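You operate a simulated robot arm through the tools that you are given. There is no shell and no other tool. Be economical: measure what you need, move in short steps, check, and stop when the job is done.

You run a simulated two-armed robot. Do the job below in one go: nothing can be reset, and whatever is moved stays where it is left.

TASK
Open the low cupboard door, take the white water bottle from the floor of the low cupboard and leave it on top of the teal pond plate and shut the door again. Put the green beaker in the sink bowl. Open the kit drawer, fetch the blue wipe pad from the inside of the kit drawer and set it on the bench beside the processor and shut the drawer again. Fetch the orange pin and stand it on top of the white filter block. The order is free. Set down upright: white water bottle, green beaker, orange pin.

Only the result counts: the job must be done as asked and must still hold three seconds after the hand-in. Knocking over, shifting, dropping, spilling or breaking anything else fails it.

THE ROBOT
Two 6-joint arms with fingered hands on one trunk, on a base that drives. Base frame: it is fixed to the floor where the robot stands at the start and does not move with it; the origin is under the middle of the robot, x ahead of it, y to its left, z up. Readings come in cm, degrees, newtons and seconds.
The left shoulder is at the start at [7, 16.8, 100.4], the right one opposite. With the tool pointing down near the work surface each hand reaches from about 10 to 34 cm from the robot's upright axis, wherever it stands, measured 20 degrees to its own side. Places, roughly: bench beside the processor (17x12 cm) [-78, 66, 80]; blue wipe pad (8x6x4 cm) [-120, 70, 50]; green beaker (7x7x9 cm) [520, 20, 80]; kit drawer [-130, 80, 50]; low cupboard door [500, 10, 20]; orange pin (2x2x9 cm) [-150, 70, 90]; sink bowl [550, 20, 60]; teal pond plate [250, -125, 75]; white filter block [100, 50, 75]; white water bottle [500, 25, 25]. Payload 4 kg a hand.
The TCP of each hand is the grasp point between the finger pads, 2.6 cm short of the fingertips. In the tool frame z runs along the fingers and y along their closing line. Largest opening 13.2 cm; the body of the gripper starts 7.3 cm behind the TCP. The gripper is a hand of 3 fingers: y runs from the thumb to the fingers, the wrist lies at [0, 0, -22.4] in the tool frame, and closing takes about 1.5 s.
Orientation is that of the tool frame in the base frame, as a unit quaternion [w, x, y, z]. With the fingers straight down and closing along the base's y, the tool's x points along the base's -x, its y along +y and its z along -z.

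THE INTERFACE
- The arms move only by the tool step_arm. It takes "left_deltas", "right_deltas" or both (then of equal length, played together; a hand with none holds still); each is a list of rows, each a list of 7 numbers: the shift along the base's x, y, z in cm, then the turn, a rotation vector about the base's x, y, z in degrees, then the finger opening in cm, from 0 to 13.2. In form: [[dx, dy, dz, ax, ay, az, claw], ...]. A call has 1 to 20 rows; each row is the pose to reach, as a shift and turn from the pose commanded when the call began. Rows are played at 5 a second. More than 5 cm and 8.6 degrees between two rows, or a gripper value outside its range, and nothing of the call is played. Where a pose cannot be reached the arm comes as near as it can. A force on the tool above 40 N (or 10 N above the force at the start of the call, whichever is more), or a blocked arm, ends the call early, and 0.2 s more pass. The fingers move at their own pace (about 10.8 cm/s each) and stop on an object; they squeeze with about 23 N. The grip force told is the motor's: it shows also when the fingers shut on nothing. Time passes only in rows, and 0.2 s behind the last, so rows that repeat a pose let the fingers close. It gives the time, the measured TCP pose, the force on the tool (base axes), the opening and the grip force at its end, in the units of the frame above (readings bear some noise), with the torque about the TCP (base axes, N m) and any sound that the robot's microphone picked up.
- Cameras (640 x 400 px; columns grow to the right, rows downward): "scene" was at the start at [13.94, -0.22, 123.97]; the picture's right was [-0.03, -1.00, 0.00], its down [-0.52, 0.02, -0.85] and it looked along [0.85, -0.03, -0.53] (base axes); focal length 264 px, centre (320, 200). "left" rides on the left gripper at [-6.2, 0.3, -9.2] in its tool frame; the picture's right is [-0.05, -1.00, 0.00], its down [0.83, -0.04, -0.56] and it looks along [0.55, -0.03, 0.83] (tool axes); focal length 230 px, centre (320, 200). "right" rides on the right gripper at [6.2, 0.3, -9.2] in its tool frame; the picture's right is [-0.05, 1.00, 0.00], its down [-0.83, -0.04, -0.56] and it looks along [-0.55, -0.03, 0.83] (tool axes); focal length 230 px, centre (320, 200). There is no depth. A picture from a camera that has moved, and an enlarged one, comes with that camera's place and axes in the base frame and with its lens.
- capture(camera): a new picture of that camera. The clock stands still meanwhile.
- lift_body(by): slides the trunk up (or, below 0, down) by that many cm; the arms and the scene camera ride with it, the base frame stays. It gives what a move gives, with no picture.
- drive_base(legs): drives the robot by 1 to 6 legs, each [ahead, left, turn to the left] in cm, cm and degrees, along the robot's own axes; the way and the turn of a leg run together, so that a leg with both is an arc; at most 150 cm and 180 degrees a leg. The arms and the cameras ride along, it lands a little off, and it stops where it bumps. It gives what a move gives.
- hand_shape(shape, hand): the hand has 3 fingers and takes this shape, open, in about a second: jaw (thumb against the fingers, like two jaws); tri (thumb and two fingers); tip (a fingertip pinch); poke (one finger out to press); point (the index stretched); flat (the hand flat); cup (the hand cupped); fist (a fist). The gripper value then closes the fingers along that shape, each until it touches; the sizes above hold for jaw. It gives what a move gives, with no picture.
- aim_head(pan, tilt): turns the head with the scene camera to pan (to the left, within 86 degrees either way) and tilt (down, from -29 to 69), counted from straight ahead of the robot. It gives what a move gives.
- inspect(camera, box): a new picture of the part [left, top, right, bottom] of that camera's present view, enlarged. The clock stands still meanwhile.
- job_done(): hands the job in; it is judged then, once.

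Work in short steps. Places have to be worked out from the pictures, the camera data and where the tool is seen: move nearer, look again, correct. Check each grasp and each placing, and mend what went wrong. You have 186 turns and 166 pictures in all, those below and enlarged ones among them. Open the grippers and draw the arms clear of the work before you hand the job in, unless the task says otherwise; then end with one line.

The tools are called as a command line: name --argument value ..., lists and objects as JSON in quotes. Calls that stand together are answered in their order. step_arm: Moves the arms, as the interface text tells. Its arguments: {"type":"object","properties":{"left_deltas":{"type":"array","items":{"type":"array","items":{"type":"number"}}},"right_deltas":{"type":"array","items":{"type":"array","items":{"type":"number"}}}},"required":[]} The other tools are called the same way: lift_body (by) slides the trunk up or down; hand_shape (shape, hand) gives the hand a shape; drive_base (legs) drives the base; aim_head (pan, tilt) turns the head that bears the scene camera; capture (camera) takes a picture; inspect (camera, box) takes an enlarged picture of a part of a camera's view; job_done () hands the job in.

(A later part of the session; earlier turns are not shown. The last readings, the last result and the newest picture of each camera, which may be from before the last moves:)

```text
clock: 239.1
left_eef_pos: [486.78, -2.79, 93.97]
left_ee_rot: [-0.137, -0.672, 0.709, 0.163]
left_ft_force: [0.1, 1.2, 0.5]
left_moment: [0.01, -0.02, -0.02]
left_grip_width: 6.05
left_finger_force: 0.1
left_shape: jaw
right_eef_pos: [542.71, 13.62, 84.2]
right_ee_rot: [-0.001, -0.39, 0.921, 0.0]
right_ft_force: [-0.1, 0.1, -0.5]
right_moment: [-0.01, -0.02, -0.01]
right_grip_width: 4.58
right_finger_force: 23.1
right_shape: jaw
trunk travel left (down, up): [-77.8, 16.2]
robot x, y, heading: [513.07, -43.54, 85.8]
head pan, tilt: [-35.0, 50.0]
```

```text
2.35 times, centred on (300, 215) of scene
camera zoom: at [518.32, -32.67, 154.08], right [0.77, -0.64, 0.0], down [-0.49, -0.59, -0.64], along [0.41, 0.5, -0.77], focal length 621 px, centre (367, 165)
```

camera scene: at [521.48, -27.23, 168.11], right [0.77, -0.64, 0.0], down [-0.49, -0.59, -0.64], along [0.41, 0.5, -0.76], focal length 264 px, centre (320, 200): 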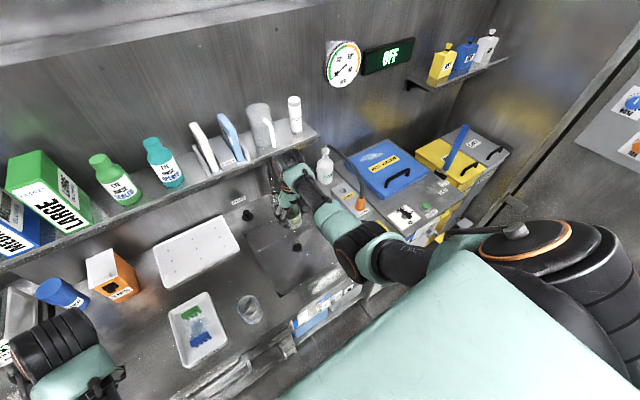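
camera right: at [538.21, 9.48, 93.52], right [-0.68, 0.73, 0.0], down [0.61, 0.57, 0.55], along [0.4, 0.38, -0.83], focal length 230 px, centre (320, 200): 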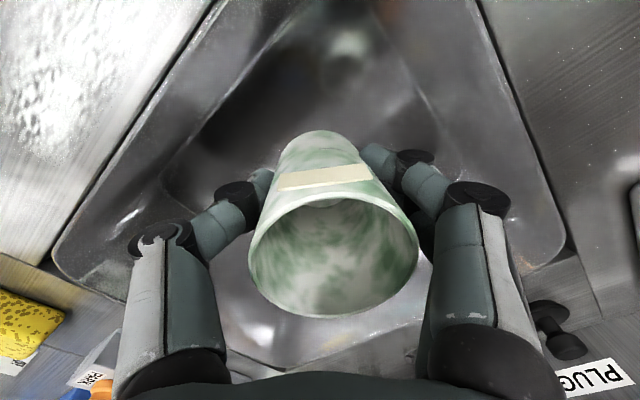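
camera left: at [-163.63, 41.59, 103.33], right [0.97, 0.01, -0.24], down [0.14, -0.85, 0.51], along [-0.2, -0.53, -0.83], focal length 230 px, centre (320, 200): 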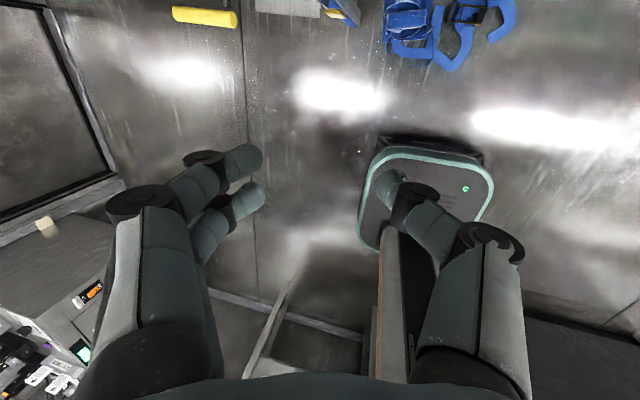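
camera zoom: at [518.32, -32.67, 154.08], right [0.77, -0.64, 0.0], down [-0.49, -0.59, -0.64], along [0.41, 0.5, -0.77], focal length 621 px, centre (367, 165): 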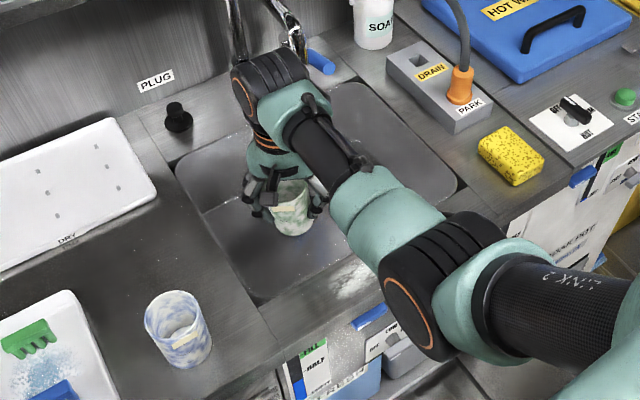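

Beaker is over the bowl floor. I lower by trunk 8 cm, then by arm in small steps until it touches.

lift_body --by -8

inspect --camera "scene" --box '[200, 100, 480, 320]'

```text
clock: 240.3
left_eef_pos: [486.83, -2.84, 86.03]
left_ee_rot: [-0.137, -0.672, 0.71, 0.163]
left_ft_force: [0.1, 0.9, -0.6]
left_moment: [0.0, 0.01, 0.01]
left_grip_width: 6.06
left_finger_force: 0.0
left_shape: jaw
right_eef_pos: [542.76, 13.77, 76.34]
right_ee_rot: [-0.001, -0.391, 0.921, 0.0]
right_ft_force: [0.0, -0.5, 0.8]
right_moment: [0.03, -0.01, -0.01]
right_grip_width: 4.55
right_finger_force: 23.3
right_shape: jaw
trunk travel left (down, up): [-69.8, 24.2]
robot x, y, heading: [512.83, -43.85, 85.5]
head pan, tilt: [-35.0, 50.0]
```

```text
1.82 times, centred on (340, 210) of scene
camera zoom: at [518.31, -32.68, 146.08], right [0.77, -0.64, 0.0], down [-0.49, -0.59, -0.64], along [0.41, 0.5, -0.77], focal length 480 px, centre (284, 182)
```

zoom: 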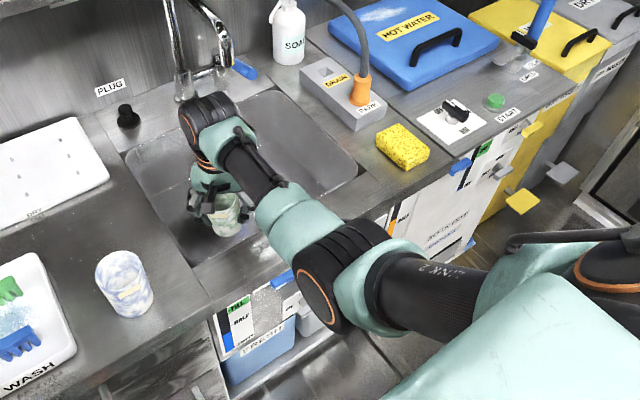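

The forearm is still above the bench edge. I lower by arm 5 cm in steps.

step_arm --right_deltas '[[0, 0, -1, 0, 0, 0, 4], [0, 0, -2, 0, 0, 0, 4], [0, 0, -3, 0, 0, 0, 4], [0, 0, -4, 0, 0, 0, 4], [0, 0, -5, 0, 0, 0, 4]]'

inspect --camera "scene" --box '[200, 100, 480, 320]'

capture --camera "right"

```text
clock: 241.5
left_eef_pos: [486.79, -2.81, 85.94]
left_ee_rot: [-0.138, -0.672, 0.709, 0.162]
left_ft_force: [-0.1, 0.4, -0.4]
left_moment: [0.01, -0.01, -0.01]
left_grip_width: 6.02
left_finger_force: 0.1
left_shape: jaw
right_eef_pos: [542.74, 13.81, 71.23]
right_ee_rot: [-0.001, -0.391, 0.92, 0.0]
right_ft_force: [0.6, 0.0, 0.0]
right_moment: [-0.04, -0.01, 0.02]
right_grip_width: 4.55
right_finger_force: 23.1
right_shape: jaw
trunk travel left (down, up): [-69.8, 24.2]
robot x, y, heading: [513.45, -43.58, 85.4]
head pan, tilt: [-35.0, 50.0]
```

```text
1.82 times, centred on (340, 210) of scene
camera zoom: at [518.32, -32.64, 146.07], right [0.77, -0.64, 0.0], down [-0.49, -0.59, -0.64], along [0.41, 0.5, -0.77], focal length 480 px, centre (284, 182)
```

zoom: 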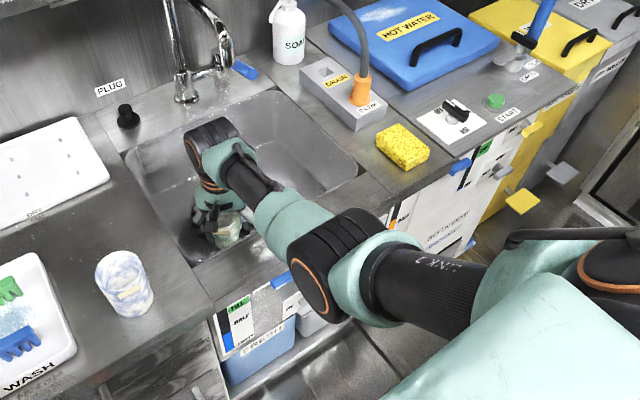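

```text
60 pictures are left
camera right: at [538.16, 9.5, 80.47], right [-0.68, 0.73, 0.0], down [0.61, 0.57, 0.55], along [0.4, 0.38, -0.83], focal length 230 px, centre (320, 200)
```

right: 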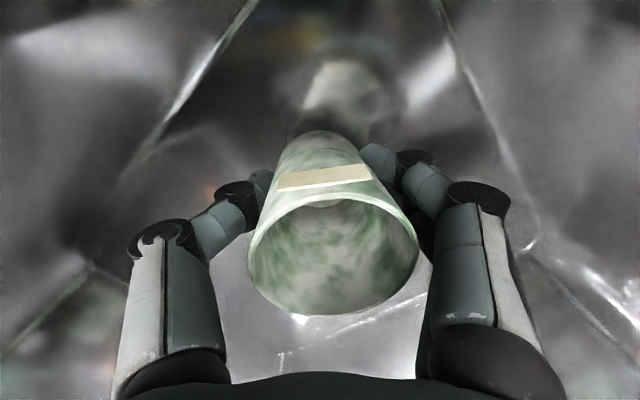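

The reflection in the sink floor shows it is close. I continue down in small steps until contact.

step_arm --right_deltas '[[0, 0, -0.5, 0, 0, 0, 4], [0, 0, -1, 0, 0, 0, 4], [0, 0, -1.5, 0, 0, 0, 4], [0, 0, -2, 0, 0, 0, 4]]'

step_arm --right_deltas '[[0, 0, -0.4, 0, 0, 0, 4], [0, 0, -0.8, 0, 0, 0, 4], [0, 0, -1.2, 0, 0, 0, 4]]'

capture --camera "right"

```text
clock: 242.5
left_eef_pos: [486.68, -2.98, 86.05]
left_ee_rot: [-0.136, -0.672, 0.71, 0.164]
left_ft_force: [-0.2, 0.3, 0.2]
left_moment: [0.01, -0.02, 0.01]
left_grip_width: 6.03
left_finger_force: 0.1
left_shape: jaw
right_eef_pos: [542.77, 13.78, 69.81]
right_ee_rot: [0.002, -0.391, 0.921, 0.003]
right_ft_force: [2.8, -0.8, 23.2]
right_moment: [0.11, 0.14, 0.01]
right_grip_width: 4.7
right_finger_force: 23.5
right_shape: jaw
trunk travel left (down, up): [-69.8, 24.2]
robot x, y, heading: [513.22, -43.71, 85.6]
head pan, tilt: [-35.0, 50.0]
```

```text
clock: 243.3
left_eef_pos: [486.61, -3.27, 86.15]
left_ee_rot: [-0.135, -0.673, 0.709, 0.165]
left_ft_force: [-0.2, -0.5, 0.2]
left_moment: [0.0, 0.02, 0.0]
left_grip_width: 6.02
left_finger_force: 0.0
left_shape: jaw
right_eef_pos: [542.5, 13.72, 68.72]
right_ee_rot: [0.002, -0.39, 0.921, 0.004]
right_ft_force: [-1.9, -3.4, 36.4]
right_moment: [-0.03, -0.03, -0.23]
right_grip_width: 4.75
right_finger_force: 22.5
right_shape: jaw
trunk travel left (down, up): [-69.8, 24.2]
robot x, y, heading: [512.94, -43.65, 85.3]
head pan, tilt: [-35.0, 50.0]
```

```text
59 pictures are left
camera right: at [538.01, 9.39, 77.9], right [-0.68, 0.73, 0.01], down [0.61, 0.56, 0.56], along [0.41, 0.39, -0.83], focal length 230 px, centre (320, 200)
```

right: 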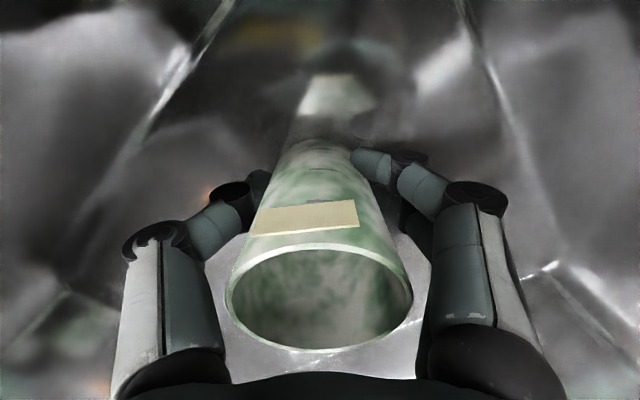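

Beaker is on the sink floor. I release and rise.

step_arm --right_deltas '[[0, 0, 0.8, 0, 0, 0, 5.5], [0, 0, 0.8, 0, 0, 0, 6.5], [0, 0, 0.8, 0, 0, 0, 8.5], [0, 0, 0.8, 0, 0, 0, 8.5], [0, 0, 3, 0, 0, 0, 8.5], [0, 0, 6, 0, 0, 0, 8.5]]'

lift_body --by 20

capture --camera "right"

```text
clock: 244.7
left_eef_pos: [486.73, -2.81, 86.11]
left_ee_rot: [-0.137, -0.672, 0.709, 0.163]
left_ft_force: [-0.4, -0.5, -0.1]
left_moment: [0.0, -0.05, -0.01]
left_grip_width: 6.05
left_finger_force: 0.0
left_shape: jaw
right_eef_pos: [542.62, 13.7, 74.15]
right_ee_rot: [-0.001, -0.391, 0.921, 0.001]
right_ft_force: [0.3, -0.5, 0.4]
right_moment: [-0.01, 0.02, 0.02]
right_grip_width: 8.44
right_finger_force: 0.1
right_shape: jaw
trunk travel left (down, up): [-69.8, 24.2]
robot x, y, heading: [512.88, -43.67, 85.7]
head pan, tilt: [-35.0, 50.0]
```

```text
clock: 246.9
left_eef_pos: [486.85, -2.84, 105.88]
left_ee_rot: [-0.138, -0.672, 0.709, 0.163]
left_ft_force: [0.2, 0.8, -0.3]
left_moment: [0.0, 0.04, 0.01]
left_grip_width: 6.02
left_finger_force: 0.0
left_shape: jaw
right_eef_pos: [542.7, 13.71, 94.33]
right_ee_rot: [0.0, -0.39, 0.921, -0.001]
right_ft_force: [0.6, 0.6, -0.2]
right_moment: [-0.03, 0.0, 0.01]
right_grip_width: 8.45
right_finger_force: 0.0
right_shape: jaw
trunk travel left (down, up): [-89.8, 4.2]
robot x, y, heading: [512.9, -43.5, 85.6]
head pan, tilt: [-35.0, 50.0]
```

```text
58 pictures are left
camera right: at [538.2, 9.5, 103.39], right [-0.68, 0.73, 0.0], down [0.61, 0.57, 0.55], along [0.4, 0.38, -0.83], focal length 230 px, centre (320, 200)
```

right: 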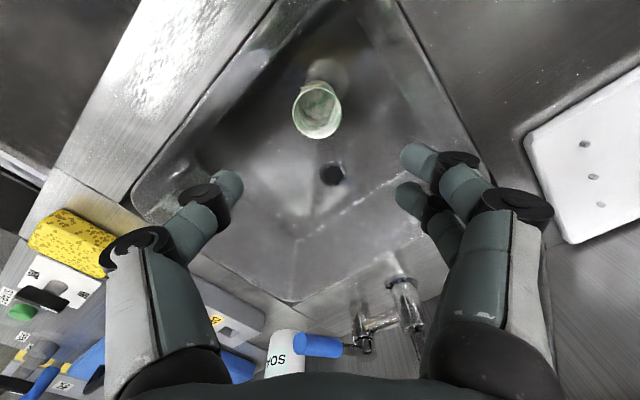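

The beaker stands in the sink. Now the low cupboard: I back off and look at the WATER door from lower.

drive_base --legs '[[-22, 0, 0], [0, 20, 0]]'

lift_body --by -38

aim_head --pan 0 --tilt 45

capture --camera "scene"

```text
clock: 249.8
left_eef_pos: [465.41, -23.17, 106.03]
left_ee_rot: [-0.139, -0.671, 0.709, 0.164]
left_ft_force: [0.1, 0.3, 0.8]
left_moment: [0.01, -0.01, 0.01]
left_grip_width: 6.02
left_finger_force: 0.0
left_shape: jaw
right_eef_pos: [521.13, -6.67, 94.21]
right_ee_rot: [-0.002, -0.39, 0.921, 0.0]
right_ft_force: [0.7, 0.4, -0.5]
right_moment: [-0.05, 0.04, -0.01]
right_grip_width: 8.46
right_finger_force: 0.0
right_shape: jaw
trunk travel left (down, up): [-89.8, 4.2]
robot x, y, heading: [491.32, -64.15, 85.3]
head pan, tilt: [-35.0, 50.0]
```

```text
clock: 253.4
left_eef_pos: [465.2, -23.24, 68.02]
left_ee_rot: [-0.137, -0.672, 0.709, 0.164]
left_ft_force: [1.4, 0.5, -0.3]
left_moment: [0.01, 0.01, -0.04]
left_grip_width: 6.06
left_finger_force: 0.1
left_shape: jaw
right_eef_pos: [520.97, -6.63, 56.13]
right_ee_rot: [-0.001, -0.39, 0.921, 0.0]
right_ft_force: [-0.3, 0.1, 0.1]
right_moment: [0.01, -0.02, 0.02]
right_grip_width: 8.48
right_finger_force: 0.1
right_shape: jaw
trunk travel left (down, up): [-51.8, 42.2]
robot x, y, heading: [491.3, -64.15, 85.5]
head pan, tilt: [-35.0, 50.0]
```

```text
clock: 254.4
left_eef_pos: [465.07, -23.25, 68.0]
left_ee_rot: [-0.138, -0.671, 0.71, 0.163]
left_ft_force: [-0.7, -0.2, -0.1]
left_moment: [0.02, 0.01, -0.01]
left_grip_width: 6.04
left_finger_force: 0.2
left_shape: jaw
right_eef_pos: [521.04, -6.77, 56.25]
right_ee_rot: [0.0, -0.39, 0.921, 0.0]
right_ft_force: [-1.0, -0.1, 0.0]
right_moment: [0.01, 0.03, 0.0]
right_grip_width: 8.47
right_finger_force: 0.1
right_shape: jaw
trunk travel left (down, up): [-51.8, 42.2]
robot x, y, heading: [491.21, -64.17, 85.6]
head pan, tilt: [0.0, 45.0]
```

```text
57 pictures are left
camera scene: at [492.29, -50.89, 128.77], right [1.0, -0.08, 0.0], down [-0.06, -0.7, -0.71], along [0.06, 0.7, -0.71], focal length 264 px, centre (320, 200)
```

scene: 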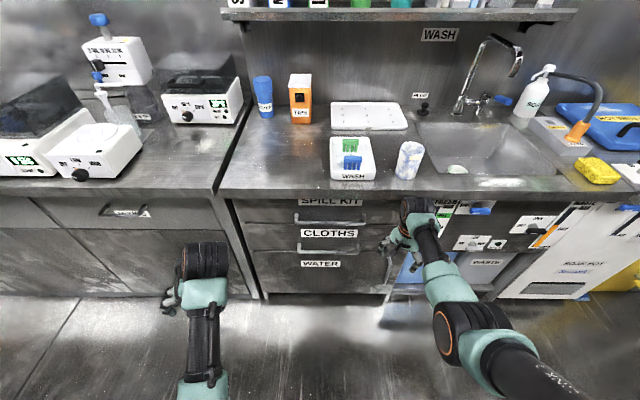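

inspect --camera "scene" --box '[220, 180, 420, 310]'

capture --camera "right"

```text
3.08 times, centred on (320, 245) of scene
camera zoom: at [492.29, -50.89, 128.77], right [1.0, -0.08, 0.0], down [-0.06, -0.7, -0.71], along [0.06, 0.7, -0.71], focal length 812 px, centre (320, 62)
```

zoom: 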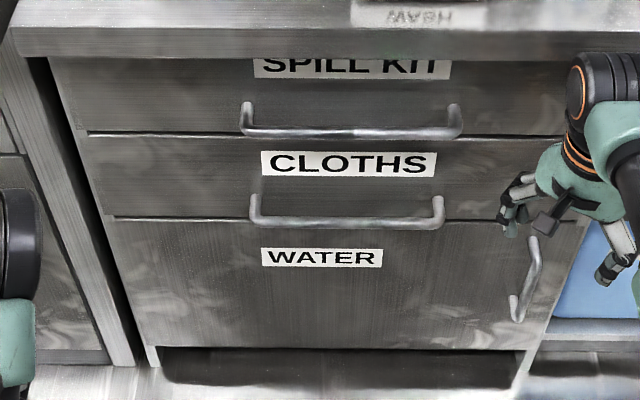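

```text
55 pictures are left
camera right: at [516.48, -10.91, 65.39], right [-0.68, 0.73, 0.0], down [0.61, 0.57, 0.55], along [0.41, 0.38, -0.83], focal length 230 px, centre (320, 200)
```

right: 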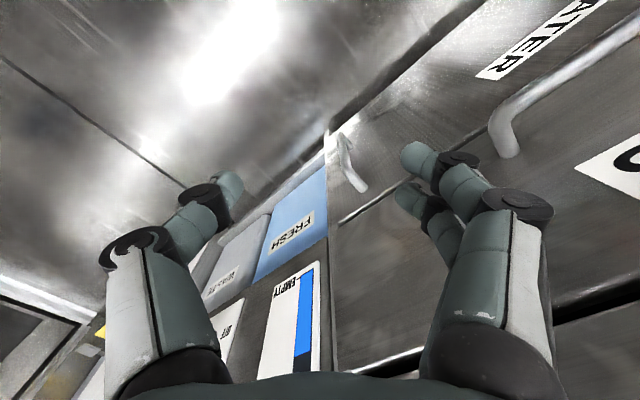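

The WATER door has a vertical bar handle at right (x≈523, y≈0, z 27–46), so it hinges on the left at x≈472. I back off and pitch the right hand forward to grip the bar.

drive_base --legs '[[-12, 0, 0]]'

step_arm --right_deltas '[[0, 0, 0, 0, 0, 6.5, 7], [0, 0, 0, 0, 0, 13, 7], [0, 0, 0, 0, 0, 19.5, 7], [0, 0, 0, 0, 0, 26, 7]]'

step_arm --right_deltas '[[-0.3, -0.5, 1.6, 7.8, -2.5, 0, 7], [-0.5, -0.9, 3.3, 15.6, -4.9, 0, 7], [-0.8, -1.4, 4.9, 23.4, -7.4, 0, 7], [-1.1, -1.8, 6.5, 31.2, -9.9, 0, 7], [-1.4, -2.3, 8.2, 39, -12.3, 0, 7], [-1.6, -2.7, 9.8, 46.8, -14.8, 0, 7], [-1.9, -3.2, 11.5, 54.6, -17.2, 0, 7], [-2.2, -3.6, 13.1, 62.4, -19.7, 0, 7], [-2.5, -4.1, 14.7, 70.2, -22.2, 0, 7], [-2.7, -4.5, 16.4, 78, -24.6, 0, 7], [-3, -5, 18, 85.8, -27.1, 0, 7], [-3, -5, 18, 85.8, -27.1, 0, 7]]'

lift_body --by -36

aim_head --pan -25 --tilt 45

capture --camera "scene"

```text
clock: 255.7
left_eef_pos: [464.09, -35.09, 68.03]
left_ee_rot: [-0.138, -0.672, 0.709, 0.163]
left_ft_force: [0.2, 0.6, 0.1]
left_moment: [0.03, 0.01, 0.0]
left_grip_width: 6.03
left_finger_force: 0.1
left_shape: jaw
right_eef_pos: [520.1, -18.63, 56.27]
right_ee_rot: [0.0, -0.39, 0.921, -0.001]
right_ft_force: [0.2, 1.0, -0.1]
right_moment: [0.02, 0.01, 0.0]
right_grip_width: 8.46
right_finger_force: 0.1
right_shape: jaw
trunk travel left (down, up): [-51.8, 42.2]
robot x, y, heading: [490.35, -76.14, 85.5]
head pan, tilt: [0.0, 45.0]
```

```text
clock: 256.7
left_eef_pos: [464.11, -35.1, 68.01]
left_ee_rot: [-0.137, -0.672, 0.71, 0.163]
left_ft_force: [-0.5, -0.2, -0.4]
left_moment: [-0.02, 0.02, 0.01]
left_grip_width: 6.0
left_finger_force: 0.1
left_shape: jaw
right_eef_pos: [519.97, -18.6, 56.23]
right_ee_rot: [0.0, -0.588, 0.809, -0.001]
right_ft_force: [0.0, 1.3, -0.4]
right_moment: [0.02, -0.01, -0.01]
right_grip_width: 7.06
right_finger_force: 0.0
right_shape: jaw
trunk travel left (down, up): [-51.8, 42.2]
robot x, y, heading: [490.28, -76.0, 85.5]
head pan, tilt: [0.0, 45.0]
```

```text
clock: 259.3
left_eef_pos: [464.16, -35.18, 67.87]
left_ee_rot: [-0.138, -0.672, 0.709, 0.163]
left_ft_force: [0.1, -0.7, 0.1]
left_moment: [0.02, -0.02, -0.01]
left_grip_width: 6.04
left_finger_force: 0.0
left_shape: jaw
right_eef_pos: [518.22, -23.12, 74.82]
right_ee_rot: [0.578, -0.429, 0.557, 0.414]
right_ft_force: [-0.7, 0.3, -0.8]
right_moment: [-0.02, 0.01, 0.01]
right_grip_width: 7.02
right_finger_force: 0.2
right_shape: jaw
trunk travel left (down, up): [-51.8, 42.2]
robot x, y, heading: [490.03, -76.07, 85.3]
head pan, tilt: [0.0, 45.0]
```

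```text
clock: 262.8
left_eef_pos: [464.12, -35.19, 32.07]
left_ee_rot: [-0.139, -0.672, 0.709, 0.164]
left_ft_force: [0.2, -0.4, 0.0]
left_moment: [0.02, 0.0, -0.02]
left_grip_width: 5.99
left_finger_force: 0.0
left_shape: jaw
right_eef_pos: [518.11, -23.73, 38.2]
right_ee_rot: [0.575, -0.432, 0.561, 0.409]
right_ft_force: [-0.1, -0.1, 0.3]
right_moment: [-0.03, -0.05, 0.02]
right_grip_width: 7.03
right_finger_force: 0.1
right_shape: jaw
trunk travel left (down, up): [-15.8, 78.2]
robot x, y, heading: [490.15, -76.06, 85.6]
head pan, tilt: [0.0, 45.0]
```

```text
clock: 263.7
left_eef_pos: [464.15, -35.15, 32.0]
left_ee_rot: [-0.137, -0.672, 0.709, 0.163]
left_ft_force: [0.5, 0.2, -0.4]
left_moment: [-0.03, 0.02, 0.02]
left_grip_width: 6.04
left_finger_force: 0.1
left_shape: jaw
right_eef_pos: [518.28, -23.79, 38.14]
right_ee_rot: [0.574, -0.433, 0.561, 0.41]
right_ft_force: [-0.6, 0.3, 0.3]
right_moment: [0.0, -0.04, 0.04]
right_grip_width: 7.06
right_finger_force: 0.0
right_shape: jaw
trunk travel left (down, up): [-15.8, 78.2]
robot x, y, heading: [490.46, -75.8, 85.3]
head pan, tilt: [-25.0, 45.0]
```

```text
54 pictures are left
camera scene: at [494.69, -63.89, 92.77], right [0.87, -0.49, 0.0], down [-0.35, -0.62, -0.71], along [0.35, 0.62, -0.71], focal length 264 px, centre (320, 200)
```

scene: 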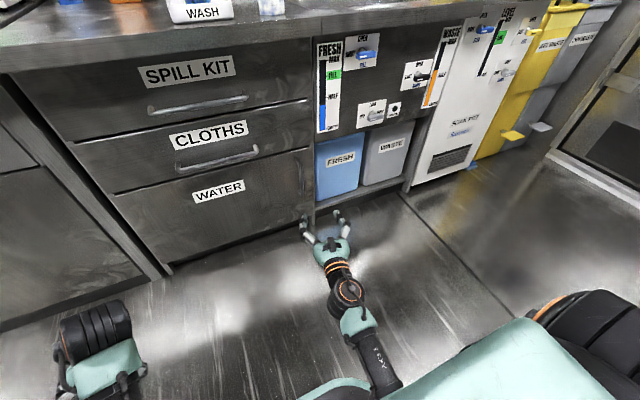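

I zoom in on the door's handle.

inspect --camera "scene" --box '[240, 130, 370, 270]'

capture --camera "right"

```text
2.86 times, centred on (305, 200) of scene
camera zoom: at [494.69, -63.89, 92.77], right [0.87, -0.49, 0.0], down [-0.35, -0.62, -0.71], along [0.35, 0.62, -0.71], focal length 754 px, centre (363, 200)
```

zoom: 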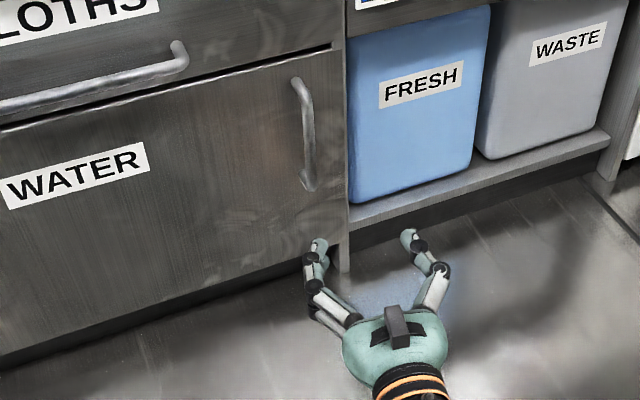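

```text
52 pictures are left
camera right: at [515.4, -32.53, 31.98], right [-0.96, 0.29, 0.01], down [-0.15, -0.53, 0.83], along [0.25, 0.8, 0.55], focal length 230 px, centre (320, 200)
```

right: 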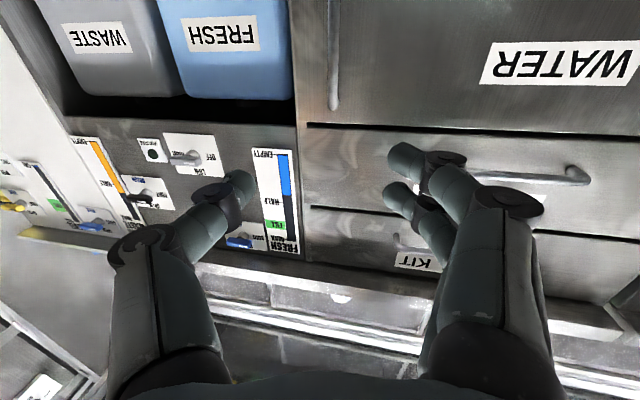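

Handle bar triangulates to (524.5, 4, z 22–39). I lower 7 cm and approach to just short of it.

lift_body --by -7

drive_base --legs '[[20, -4.1, 0]]'

capture --camera "right"

```text
clock: 264.8
left_eef_pos: [464.06, -35.07, 24.88]
left_ee_rot: [-0.137, -0.672, 0.709, 0.163]
left_ft_force: [0.6, 0.9, 0.8]
left_moment: [-0.03, 0.03, -0.02]
left_grip_width: 6.04
left_finger_force: 0.1
left_shape: jaw
right_eef_pos: [518.23, -23.83, 31.09]
right_ee_rot: [0.574, -0.434, 0.561, 0.409]
right_ft_force: [-0.2, 0.3, 0.2]
right_moment: [0.02, -0.01, 0.0]
right_grip_width: 7.06
right_finger_force: 0.2
right_shape: jaw
trunk travel left (down, up): [-8.8, 85.2]
robot x, y, heading: [490.41, -75.46, 85.3]
head pan, tilt: [-25.0, 45.0]
```

```text
clock: 266.4
left_eef_pos: [469.71, -15.72, 24.97]
left_ee_rot: [-0.138, -0.672, 0.709, 0.164]
left_ft_force: [0.5, 0.4, 0.7]
left_moment: [0.0, 0.02, 0.03]
left_grip_width: 6.03
left_finger_force: 0.1
left_shape: jaw
right_eef_pos: [523.71, -4.29, 30.86]
right_ee_rot: [0.574, -0.434, 0.562, 0.407]
right_ft_force: [-0.2, 0.4, 0.0]
right_moment: [-0.02, 0.01, -0.02]
right_grip_width: 7.06
right_finger_force: 0.1
right_shape: jaw
trunk travel left (down, up): [-8.8, 85.2]
robot x, y, heading: [496.04, -56.33, 85.6]
head pan, tilt: [-25.0, 45.0]
```

```text
51 pictures are left
camera right: at [520.93, -13.16, 24.85], right [-0.96, 0.29, 0.01], down [-0.15, -0.53, 0.84], along [0.25, 0.8, 0.55], focal length 230 px, centre (320, 200)
```

right: 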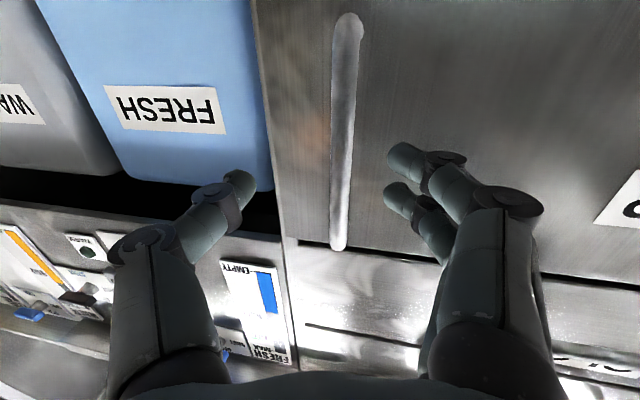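

The bar is at x≈524.3; I advance 8.4 cm so it lies between the fingers and close.

drive_base --legs '[[8.2, 0, 0]]'

step_arm --right_deltas '[[0, 0, 0, 0, 0, 0, 4], [0, 0, 0, 0, 0, 0, 1], [0, 0, 0, 0, 0, 0, 0], [0, 0, 0, 0, 0, 0, 0], [0, 0, 0, 0, 0, 0, 0], [0, 0, 0, 0, 0, 0, 0]]'

capture --camera "right"

```text
clock: 267.4
left_eef_pos: [470.24, -10.2, 24.95]
left_ee_rot: [-0.137, -0.671, 0.71, 0.163]
left_ft_force: [-0.5, -0.1, 0.2]
left_moment: [-0.03, -0.01, -0.01]
left_grip_width: 6.02
left_finger_force: 0.1
left_shape: jaw
right_eef_pos: [524.4, 1.0, 30.73]
right_ee_rot: [0.574, -0.439, 0.561, 0.405]
right_ft_force: [3.0, -11.8, 1.4]
right_moment: [0.09, 0.02, 0.21]
right_grip_width: 6.36
right_finger_force: 0.1
right_shape: jaw
trunk travel left (down, up): [-8.8, 85.2]
robot x, y, heading: [496.26, -51.12, 85.4]
head pan, tilt: [-25.0, 45.0]
stopped in leg 1: the force on the tool passed its limit at 82 N (the readings are from after the stop); the commanded pose is now the measured one
```

```text
clock: 268.8
left_eef_pos: [470.24, -10.2, 24.95]
left_ee_rot: [-0.137, -0.672, 0.709, 0.163]
left_ft_force: [0.9, -0.1, 0.0]
left_moment: [-0.01, 0.04, 0.03]
left_grip_width: 6.04
left_finger_force: 0.0
left_shape: jaw
right_eef_pos: [524.3, 0.98, 30.68]
right_ee_rot: [0.573, -0.437, 0.561, 0.407]
right_ft_force: [-0.3, 0.8, -1.0]
right_moment: [-0.01, -0.02, -0.01]
right_grip_width: 0.0
right_finger_force: 22.9
right_shape: jaw
trunk travel left (down, up): [-8.8, 85.2]
robot x, y, heading: [496.38, -51.19, 85.2]
head pan, tilt: [-25.0, 45.0]
```

```text
50 pictures are left
camera right: at [521.54, -7.87, 24.66], right [-0.96, 0.29, 0.01], down [-0.15, -0.52, 0.84], along [0.25, 0.8, 0.55], focal length 230 px, centre (320, 200)
```

right: 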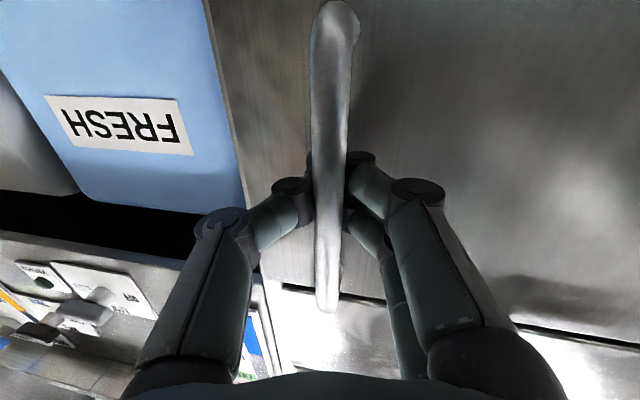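

The fingers are hooked behind the bar. I pull the door open along its arc with the base.

drive_base --legs '[[-10.9, 0.2, 0], [-11.5, 2.9, 0]]'

capture --camera "scene"

```text
clock: 270.1
left_eef_pos: [468.61, -21.23, 25.03]
left_ee_rot: [-0.138, -0.674, 0.708, 0.163]
left_ft_force: [1.0, -0.3, 0.3]
left_moment: [-0.01, 0.04, 0.0]
left_grip_width: 6.04
left_finger_force: 0.1
left_shape: jaw
right_eef_pos: [522.22, -9.5, 30.67]
right_ee_rot: [0.568, -0.445, 0.554, 0.414]
right_ft_force: [-13.3, 4.4, 2.1]
right_moment: [0.0, 0.08, -0.06]
right_grip_width: 0.02
right_finger_force: 23.0
right_shape: jaw
trunk travel left (down, up): [-8.8, 85.2]
robot x, y, heading: [495.16, -62.1, 85.9]
head pan, tilt: [-25.0, 45.0]
stopped in leg 1: the force on the tool passed its limit at 42 N (the readings are from after the stop); the commanded pose is now the measured one
```

```text
49 pictures are left
camera scene: at [499.36, -49.77, 85.77], right [0.87, -0.49, 0.0], down [-0.34, -0.62, -0.71], along [0.35, 0.62, -0.71], focal length 264 px, centre (320, 200)
```

scene: 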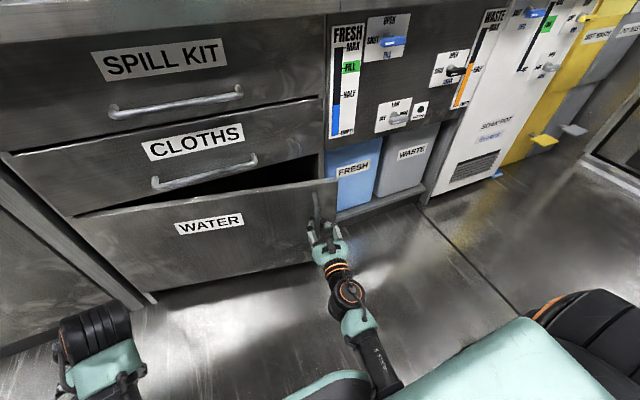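

The door follows; it tugs toward −x, so I steer more to the left as I pull.

drive_base --legs '[[-8.3, 4.6, 0], [-8.6, 5.6, 0]]'

drive_base --legs '[[-7.5, 6.5, 0]]'

capture --camera "scene"

```text
clock: 272.0
left_eef_pos: [457.4, -37.22, 25.04]
left_ee_rot: [-0.139, -0.674, 0.708, 0.162]
left_ft_force: [0.1, -0.6, 0.2]
left_moment: [0.01, 0.02, -0.01]
left_grip_width: 6.06
left_finger_force: 0.1
left_shape: jaw
right_eef_pos: [510.95, -25.51, 30.73]
right_ee_rot: [0.569, -0.443, 0.556, 0.413]
right_ft_force: [9.2, -8.4, -1.0]
right_moment: [-0.03, 0.05, 0.11]
right_grip_width: 0.0
right_finger_force: 22.7
right_shape: jaw
trunk travel left (down, up): [-8.8, 85.2]
robot x, y, heading: [483.64, -78.52, 85.7]
head pan, tilt: [-25.0, 45.0]
```

```text
clock: 273.1
left_eef_pos: [450.3, -44.28, 24.97]
left_ee_rot: [-0.137, -0.674, 0.707, 0.163]
left_ft_force: [0.4, -0.3, 0.0]
left_moment: [-0.01, 0.02, -0.01]
left_grip_width: 6.02
left_finger_force: 0.1
left_shape: jaw
right_eef_pos: [503.91, -32.54, 30.7]
right_ee_rot: [0.569, -0.443, 0.556, 0.414]
right_ft_force: [-0.6, 0.3, -0.7]
right_moment: [0.04, 0.01, 0.04]
right_grip_width: 0.03
right_finger_force: 22.8
right_shape: jaw
trunk travel left (down, up): [-8.8, 85.2]
robot x, y, heading: [476.51, -84.99, 85.5]
head pan, tilt: [-25.0, 45.0]
```

```text
48 pictures are left
camera scene: at [481.05, -72.78, 85.77], right [0.87, -0.49, 0.0], down [-0.35, -0.62, -0.71], along [0.35, 0.62, -0.71], focal length 264 px, centre (320, 200)
```

scene: 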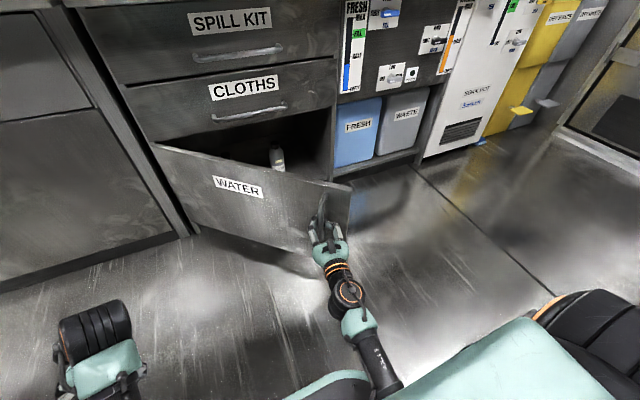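

Door is ~48° open with no strain. I keep pulling along the arc while turning the robot right, to about 75°.

drive_base --legs '[[-3.4, 17.2, -10]]'

drive_base --legs '[[-3.4, 18, -10]]'

capture --camera "scene"

```text
clock: 274.6
left_eef_pos: [440.29, -40.8, 24.94]
left_ee_rot: [-0.122, -0.609, 0.764, 0.174]
left_ft_force: [-1.1, -0.1, -0.3]
left_moment: [0.04, 0.02, 0.0]
left_grip_width: 6.05
left_finger_force: 0.0
left_shape: jaw
right_eef_pos: [495.08, -38.64, 30.68]
right_ee_rot: [0.604, -0.393, 0.593, 0.361]
right_ft_force: [0.3, -0.2, 0.5]
right_moment: [0.01, 0.0, -0.04]
right_grip_width: 0.0
right_finger_force: 23.1
right_shape: jaw
trunk travel left (down, up): [-8.8, 85.2]
robot x, y, heading: [458.94, -85.55, 75.9]
head pan, tilt: [-25.0, 45.0]
```

```text
clock: 276.1
left_eef_pos: [430.34, -35.28, 25.07]
left_ee_rot: [-0.107, -0.539, 0.815, 0.186]
left_ft_force: [0.6, 0.4, 0.1]
left_moment: [0.02, 0.01, -0.02]
left_grip_width: 6.05
left_finger_force: 0.2
left_shape: jaw
right_eef_pos: [484.65, -42.9, 30.76]
right_ee_rot: [0.633, -0.34, 0.624, 0.307]
right_ft_force: [0.5, 0.3, 0.5]
right_moment: [0.02, 0.0, -0.02]
right_grip_width: 0.0
right_finger_force: 23.5
right_shape: jaw
trunk travel left (down, up): [-8.8, 85.2]
robot x, y, heading: [441.19, -82.76, 65.5]
head pan, tilt: [-25.0, 45.0]
```

```text
47 pictures are left
camera scene: at [449.17, -72.8, 85.77], right [0.65, -0.76, 0.0], down [-0.54, -0.46, -0.71], along [0.54, 0.46, -0.71], focal length 264 px, centre (320, 200)
```

scene: 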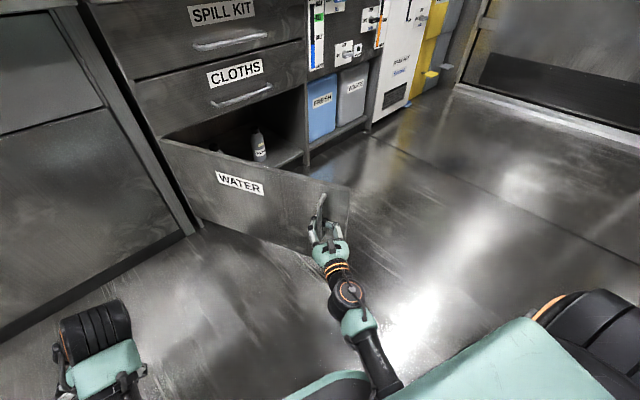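

Works smoothly. One more increment to ~90°.

drive_base --legs '[[-4.4, 20, -10]]'

step_arm --right_deltas '[[0, 0, 0, 0, 0, 0, 3], [0, 0, 0, 0, 0, 0, 6], [0, 0, 0, 0, 0, 0, 7], [0, 0, 0, 0, 0, 0, 7]]'

capture --camera "scene"

```text
clock: 277.8
left_eef_pos: [419.03, -28.29, 24.94]
left_ee_rot: [-0.091, -0.466, 0.859, 0.194]
left_ft_force: [-0.1, -0.5, -0.4]
left_moment: [-0.01, 0.02, 0.0]
left_grip_width: 6.04
left_finger_force: 0.0
left_shape: jaw
right_eef_pos: [471.37, -44.86, 30.71]
right_ee_rot: [0.657, -0.283, 0.652, 0.251]
right_ft_force: [0.0, 3.4, -0.9]
right_moment: [0.02, -0.02, -0.03]
right_grip_width: 0.01
right_finger_force: 22.7
right_shape: jaw
trunk travel left (down, up): [-8.8, 85.2]
robot x, y, heading: [421.53, -76.68, 55.5]
head pan, tilt: [-25.0, 45.0]
```

```text
clock: 278.8
left_eef_pos: [418.98, -28.25, 25.01]
left_ee_rot: [-0.09, -0.466, 0.859, 0.193]
left_ft_force: [-0.7, 1.2, 0.2]
left_moment: [0.01, -0.02, -0.01]
left_grip_width: 6.04
left_finger_force: 0.1
left_shape: jaw
right_eef_pos: [471.29, -45.11, 30.73]
right_ee_rot: [0.657, -0.284, 0.651, 0.253]
right_ft_force: [0.3, 0.9, 0.4]
right_moment: [0.0, 0.0, -0.01]
right_grip_width: 6.93
right_finger_force: 0.0
right_shape: jaw
trunk travel left (down, up): [-8.8, 85.2]
robot x, y, heading: [421.38, -76.81, 55.6]
head pan, tilt: [-25.0, 45.0]
```

```text
46 pictures are left
camera scene: at [431.17, -68.39, 85.77], right [0.51, -0.86, 0.0], down [-0.61, -0.36, -0.71], along [0.61, 0.36, -0.71], focal length 264 px, centre (320, 200)
```

scene: 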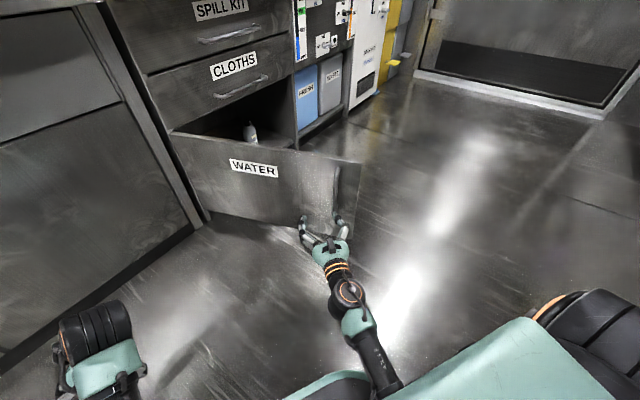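

The door is at ~90°. I withdraw from the handle, raise the hands above the door, and go around to its right side.

drive_base --legs '[[-14.7, 2.9, 0]]'

lift_body --by 40

drive_base --legs '[[0, 0, 30.4], [-7, 0, 0], [8.3, -119, 0]]'

aim_head --pan 15 --tilt 45

capture --camera "scene"

```text
clock: 280.1
left_eef_pos: [408.34, -38.75, 24.97]
left_ee_rot: [-0.091, -0.466, 0.858, 0.194]
left_ft_force: [0.0, 0.5, 0.3]
left_moment: [0.01, 0.0, 0.0]
left_grip_width: 6.03
left_finger_force: 0.1
left_shape: jaw
right_eef_pos: [460.65, -55.49, 30.64]
right_ee_rot: [0.657, -0.284, 0.652, 0.252]
right_ft_force: [-0.4, 0.1, -0.3]
right_moment: [0.0, 0.0, -0.01]
right_grip_width: 6.93
right_finger_force: 0.0
right_shape: jaw
trunk travel left (down, up): [-8.8, 85.2]
robot x, y, heading: [410.47, -87.33, 55.6]
head pan, tilt: [-25.0, 45.0]
```

```text
clock: 283.9
left_eef_pos: [408.34, -38.72, 65.04]
left_ee_rot: [-0.091, -0.466, 0.858, 0.194]
left_ft_force: [0.0, -0.1, 0.4]
left_moment: [0.01, -0.01, -0.02]
left_grip_width: 6.02
left_finger_force: 0.0
left_shape: jaw
right_eef_pos: [460.64, -55.65, 70.79]
right_ee_rot: [0.657, -0.283, 0.652, 0.251]
right_ft_force: [-0.3, 0.0, -0.5]
right_moment: [0.0, -0.06, 0.01]
right_grip_width: 6.92
right_finger_force: 0.0
right_shape: jaw
trunk travel left (down, up): [-48.8, 45.2]
robot x, y, heading: [410.81, -87.29, 55.5]
head pan, tilt: [-25.0, 45.0]
```

```text
clock: 292.1
left_eef_pos: [502.94, -53.72, 65.02]
left_ee_rot: [-0.137, -0.674, 0.708, 0.163]
left_ft_force: [-0.6, -0.2, -0.5]
left_moment: [0.01, 0.0, 0.02]
left_grip_width: 6.02
left_finger_force: 0.0
left_shape: jaw
right_eef_pos: [556.7, -41.97, 70.8]
right_ee_rot: [0.569, -0.443, 0.555, 0.414]
right_ft_force: [-1.3, 0.1, -0.4]
right_moment: [-0.02, -0.01, 0.07]
right_grip_width: 6.93
right_finger_force: 0.1
right_shape: jaw
trunk travel left (down, up): [-48.8, 45.2]
robot x, y, heading: [529.31, -94.44, 85.9]
head pan, tilt: [-25.0, 45.0]
```

```text
clock: 293.2
left_eef_pos: [502.93, -53.78, 64.97]
left_ee_rot: [-0.138, -0.674, 0.708, 0.163]
left_ft_force: [-0.1, 0.2, -0.1]
left_moment: [-0.01, 0.02, 0.0]
left_grip_width: 6.02
left_finger_force: 0.0
left_shape: jaw
right_eef_pos: [556.53, -41.92, 70.72]
right_ee_rot: [0.569, -0.444, 0.555, 0.413]
right_ft_force: [0.1, 0.3, 0.3]
right_moment: [0.02, -0.01, 0.01]
right_grip_width: 6.95
right_finger_force: 0.0
right_shape: jaw
trunk travel left (down, up): [-48.8, 45.2]
robot x, y, heading: [529.41, -94.32, 86.0]
head pan, tilt: [15.0, 45.0]
```

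```text
45 pictures are left
camera scene: at [528.16, -81.4, 125.77], right [0.98, 0.19, 0.0], down [0.13, -0.69, -0.71], along [-0.13, 0.69, -0.71], focal length 264 px, centre (320, 200)
```

scene: 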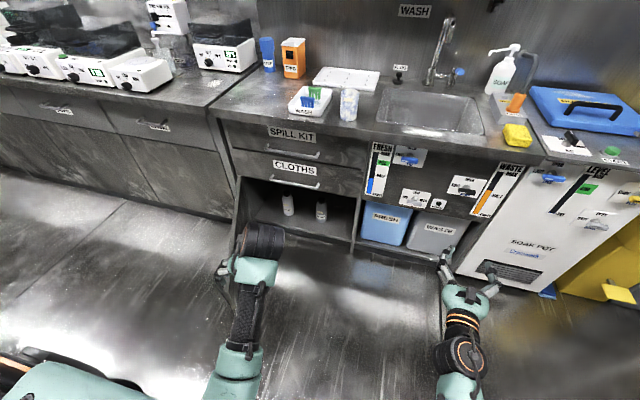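

Two bottles are in the cupboard. I zoom in.

inspect --camera "scene" --box '[220, 160, 380, 260]'

```text
4.00 times, centred on (300, 210) of scene
camera zoom: at [528.16, -81.4, 125.77], right [0.98, 0.19, 0.0], down [0.13, -0.69, -0.71], along [-0.13, 0.69, -0.71], focal length 1055 px, centre (400, 160)
```

zoom: 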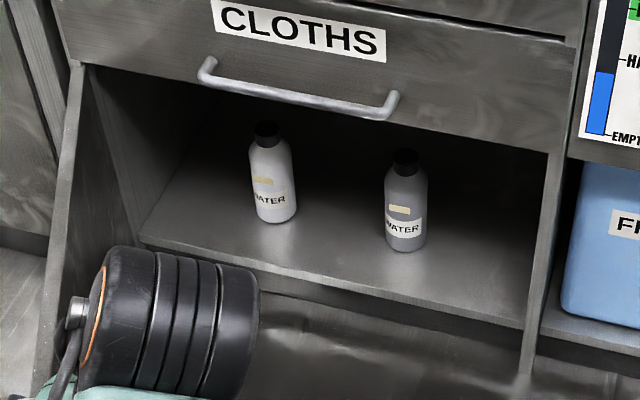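

The white bottle is the left one, centre about (493,13), z 15–32. I use the left hand (its camera will be on top): pitch it forward.

step_arm --left_deltas '[[0.4, 1.2, 0.8, 7.9, -1.4, -1, 9], [0.8, 2.5, 1.6, 15.9, -2.8, -1.9, 9], [1.2, 3.7, 2.4, 23.8, -4.1, -2.9, 9], [1.6, 4.9, 3.3, 31.8, -5.5, -3.9, 9], [2, 6.1, 4.1, 39.7, -6.9, -4.9, 9], [2.5, 7.4, 4.9, 47.7, -8.3, -5.8, 9], [2.9, 8.6, 5.7, 55.6, -9.7, -6.8, 9], [3.3, 9.8, 6.5, 63.6, -11, -7.8, 9], [3.7, 11, 7.4, 71.5, -12.4, -8.8, 9], [4.1, 12.3, 8.2, 79.5, -13.8, -9.7, 9], [4.5, 13.5, 9, 87.4, -15.2, -10.7, 9], [4.5, 13.5, 9, 87.4, -15.2, -10.7, 9]]'

capture --camera "left"

```text
clock: 295.8
left_eef_pos: [507.38, -40.34, 74.0]
left_ee_rot: [0.464, -0.534, 0.464, 0.534]
left_ft_force: [0.7, -0.3, -0.1]
left_moment: [0.0, 0.01, 0.0]
left_grip_width: 8.93
left_finger_force: 0.0
left_shape: jaw
right_eef_pos: [556.63, -42.07, 70.7]
right_ee_rot: [0.569, -0.444, 0.555, 0.414]
right_ft_force: [-0.3, 0.2, -0.2]
right_moment: [0.01, 0.0, 0.02]
right_grip_width: 6.93
right_finger_force: 0.0
right_shape: jaw
trunk travel left (down, up): [-48.8, 45.2]
robot x, y, heading: [529.1, -94.54, 85.5]
head pan, tilt: [15.0, 45.0]
```

```text
43 pictures are left
camera left: at [508.48, -49.46, 80.07], right [0.99, 0.14, 0.05], down [0.12, -0.54, -0.83], along [-0.09, 0.83, -0.55], focal length 230 px, centre (320, 200)
```

left: 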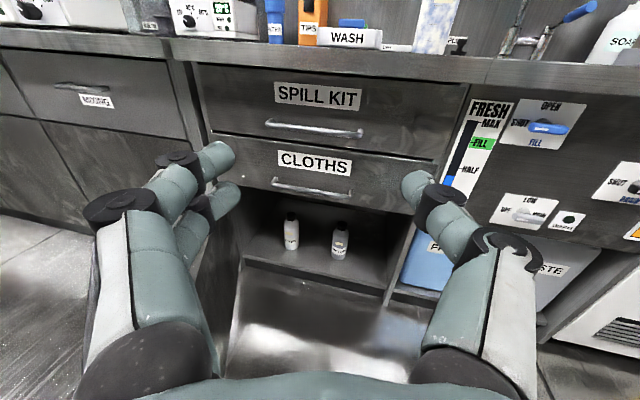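

The left camera sees both bottles well. Before approaching, I fold the right hand to pointing down and retracted, so it won't hit the cabinet.

step_arm --right_deltas '[[0, -1, -0.8, -7.4, 2.3, 0, 5], [0, -2, -1.6, -14.7, 4.6, 0, 5], [0, -3, -2.4, -22.1, 7, 0, 5], [0, -4, -3.2, -29.4, 9.3, 0, 5], [0, -5, -4, -36.8, 11.6, 0, 5], [0, -6, -5, -44.2, 13.9, 0, 5], [0, -7, -6, -51.5, 16.3, 0, 5], [0, -8, -7, -58.9, 18.6, 0, 5], [0, -9, -8, -66.3, 20.9, 0, 5], [0, -10.5, -9, -73.6, 23.3, 0, 5], [0, -12, -10, -81, 25.6, 0, 5]]'

lift_body --by -40

lift_body --by -8

capture --camera "left"

```text
clock: 298.2
left_eef_pos: [507.34, -40.09, 73.97]
left_ee_rot: [-0.463, 0.535, -0.464, -0.534]
left_ft_force: [-0.3, -0.1, -0.4]
left_moment: [0.01, -0.02, 0.01]
left_grip_width: 8.95
left_finger_force: 0.0
left_shape: jaw
right_eef_pos: [556.56, -53.96, 60.84]
right_ee_rot: [0.02, -0.609, 0.792, 0.036]
right_ft_force: [0.3, 0.0, 0.1]
right_moment: [0.02, 0.02, 0.0]
right_grip_width: 5.04
right_finger_force: 0.2
right_shape: jaw
right hand out of reach, approached as far as the arm can: row 1
trunk travel left (down, up): [-48.8, 45.2]
robot x, y, heading: [529.43, -94.2, 85.8]
head pan, tilt: [15.0, 45.0]
```

```text
clock: 302.0
left_eef_pos: [507.35, -40.13, 34.02]
left_ee_rot: [-0.464, 0.533, -0.466, -0.532]
left_ft_force: [0.2, 0.6, 0.7]
left_moment: [0.04, 0.01, 0.03]
left_grip_width: 8.99
left_finger_force: 0.0
left_shape: jaw
right_eef_pos: [556.66, -53.97, 20.75]
right_ee_rot: [0.022, -0.61, 0.792, 0.037]
right_ft_force: [0.2, -0.2, 0.2]
right_moment: [0.01, 0.0, -0.02]
right_grip_width: 5.05
right_finger_force: 0.1
right_shape: jaw
trunk travel left (down, up): [-8.8, 85.2]
robot x, y, heading: [529.5, -94.5, 85.9]
head pan, tilt: [15.0, 45.0]
```

```text
clock: 303.4
left_eef_pos: [507.01, -40.23, 33.1]
left_ee_rot: [0.476, -0.531, 0.448, 0.54]
left_ft_force: [-0.1, -0.8, 0.5]
left_moment: [-0.04, -0.04, -0.02]
left_grip_width: 8.98
left_finger_force: 0.1
left_shape: jaw
right_eef_pos: [556.8, -53.86, 18.59]
right_ee_rot: [0.03, -0.609, 0.791, 0.037]
right_ft_force: [0.1, 0.3, 0.8]
right_moment: [-0.02, 0.02, -0.04]
right_grip_width: 5.03
right_finger_force: 0.0
right_shape: jaw
trunk travel left (down, up): [-5.8, 88.2]
robot x, y, heading: [529.51, -94.22, 86.0]
head pan, tilt: [15.0, 45.0]
stopped: the arm was blocked; the commanded pose is now the measured one
```

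```text
42 pictures are left
camera left: at [508.04, -49.74, 38.89], right [0.99, 0.14, 0.07], down [0.14, -0.51, -0.85], along [-0.08, 0.85, -0.52], focal length 230 px, centre (320, 200)
```

left: 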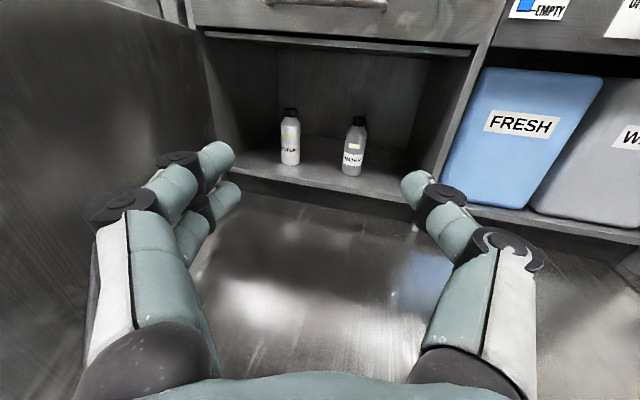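

The bottle is around (490.7,19.5), z 10–26. I lower the left hand by arm 16 cm (trunk is at its limit).

step_arm --left_deltas '[[0, 0.5, -2, 0, 0, 0, 9], [0, 1, -4, 0, 0, 0, 9], [0, 1.5, -6, 0, 0, 0, 9], [0, 2, -8, 0, 0, 0, 9], [0, 2.5, -10, 0, 0, 0, 9], [0, 3, -12, 0, 0, 0, 9], [0, 3.5, -14, 0, 0, 0, 9], [0, 4, -16, 0, 0, 0, 9]]'

capture --camera "left"

```text
clock: 305.4
left_eef_pos: [509.94, -38.93, 27.9]
left_ee_rot: [-0.472, 0.517, -0.502, -0.507]
left_ft_force: [-0.4, -0.1, 0.5]
left_moment: [0.0, -0.02, -0.02]
left_grip_width: 8.99
left_finger_force: 0.1
left_shape: jaw
left hand out of reach, approached as far as the arm can: row 2, 3, 4, 5, 6, 7, 8
right_eef_pos: [556.93, -53.68, 19.57]
right_ee_rot: [0.023, -0.608, 0.792, 0.053]
right_ft_force: [0.2, -0.2, 0.3]
right_moment: [-0.02, 0.0, 0.03]
right_grip_width: 5.0
right_finger_force: 0.1
right_shape: jaw
trunk travel left (down, up): [-5.8, 88.2]
robot x, y, heading: [529.5, -94.36, 85.9]
head pan, tilt: [15.0, 45.0]
stopped in row 8 (left hand): the arm was blocked; the commanded pose is now the measured one
```

```text
41 pictures are left
camera left: at [510.34, -47.96, 34.41], right [1.0, 0.05, 0.03], down [0.05, -0.59, -0.81], along [-0.02, 0.81, -0.59], focal length 230 px, centre (320, 200)
```

left: 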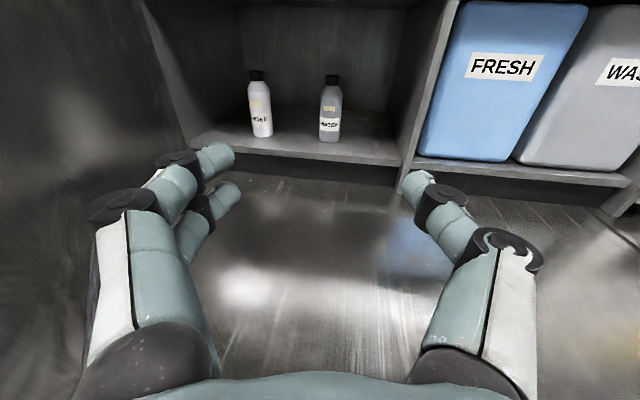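

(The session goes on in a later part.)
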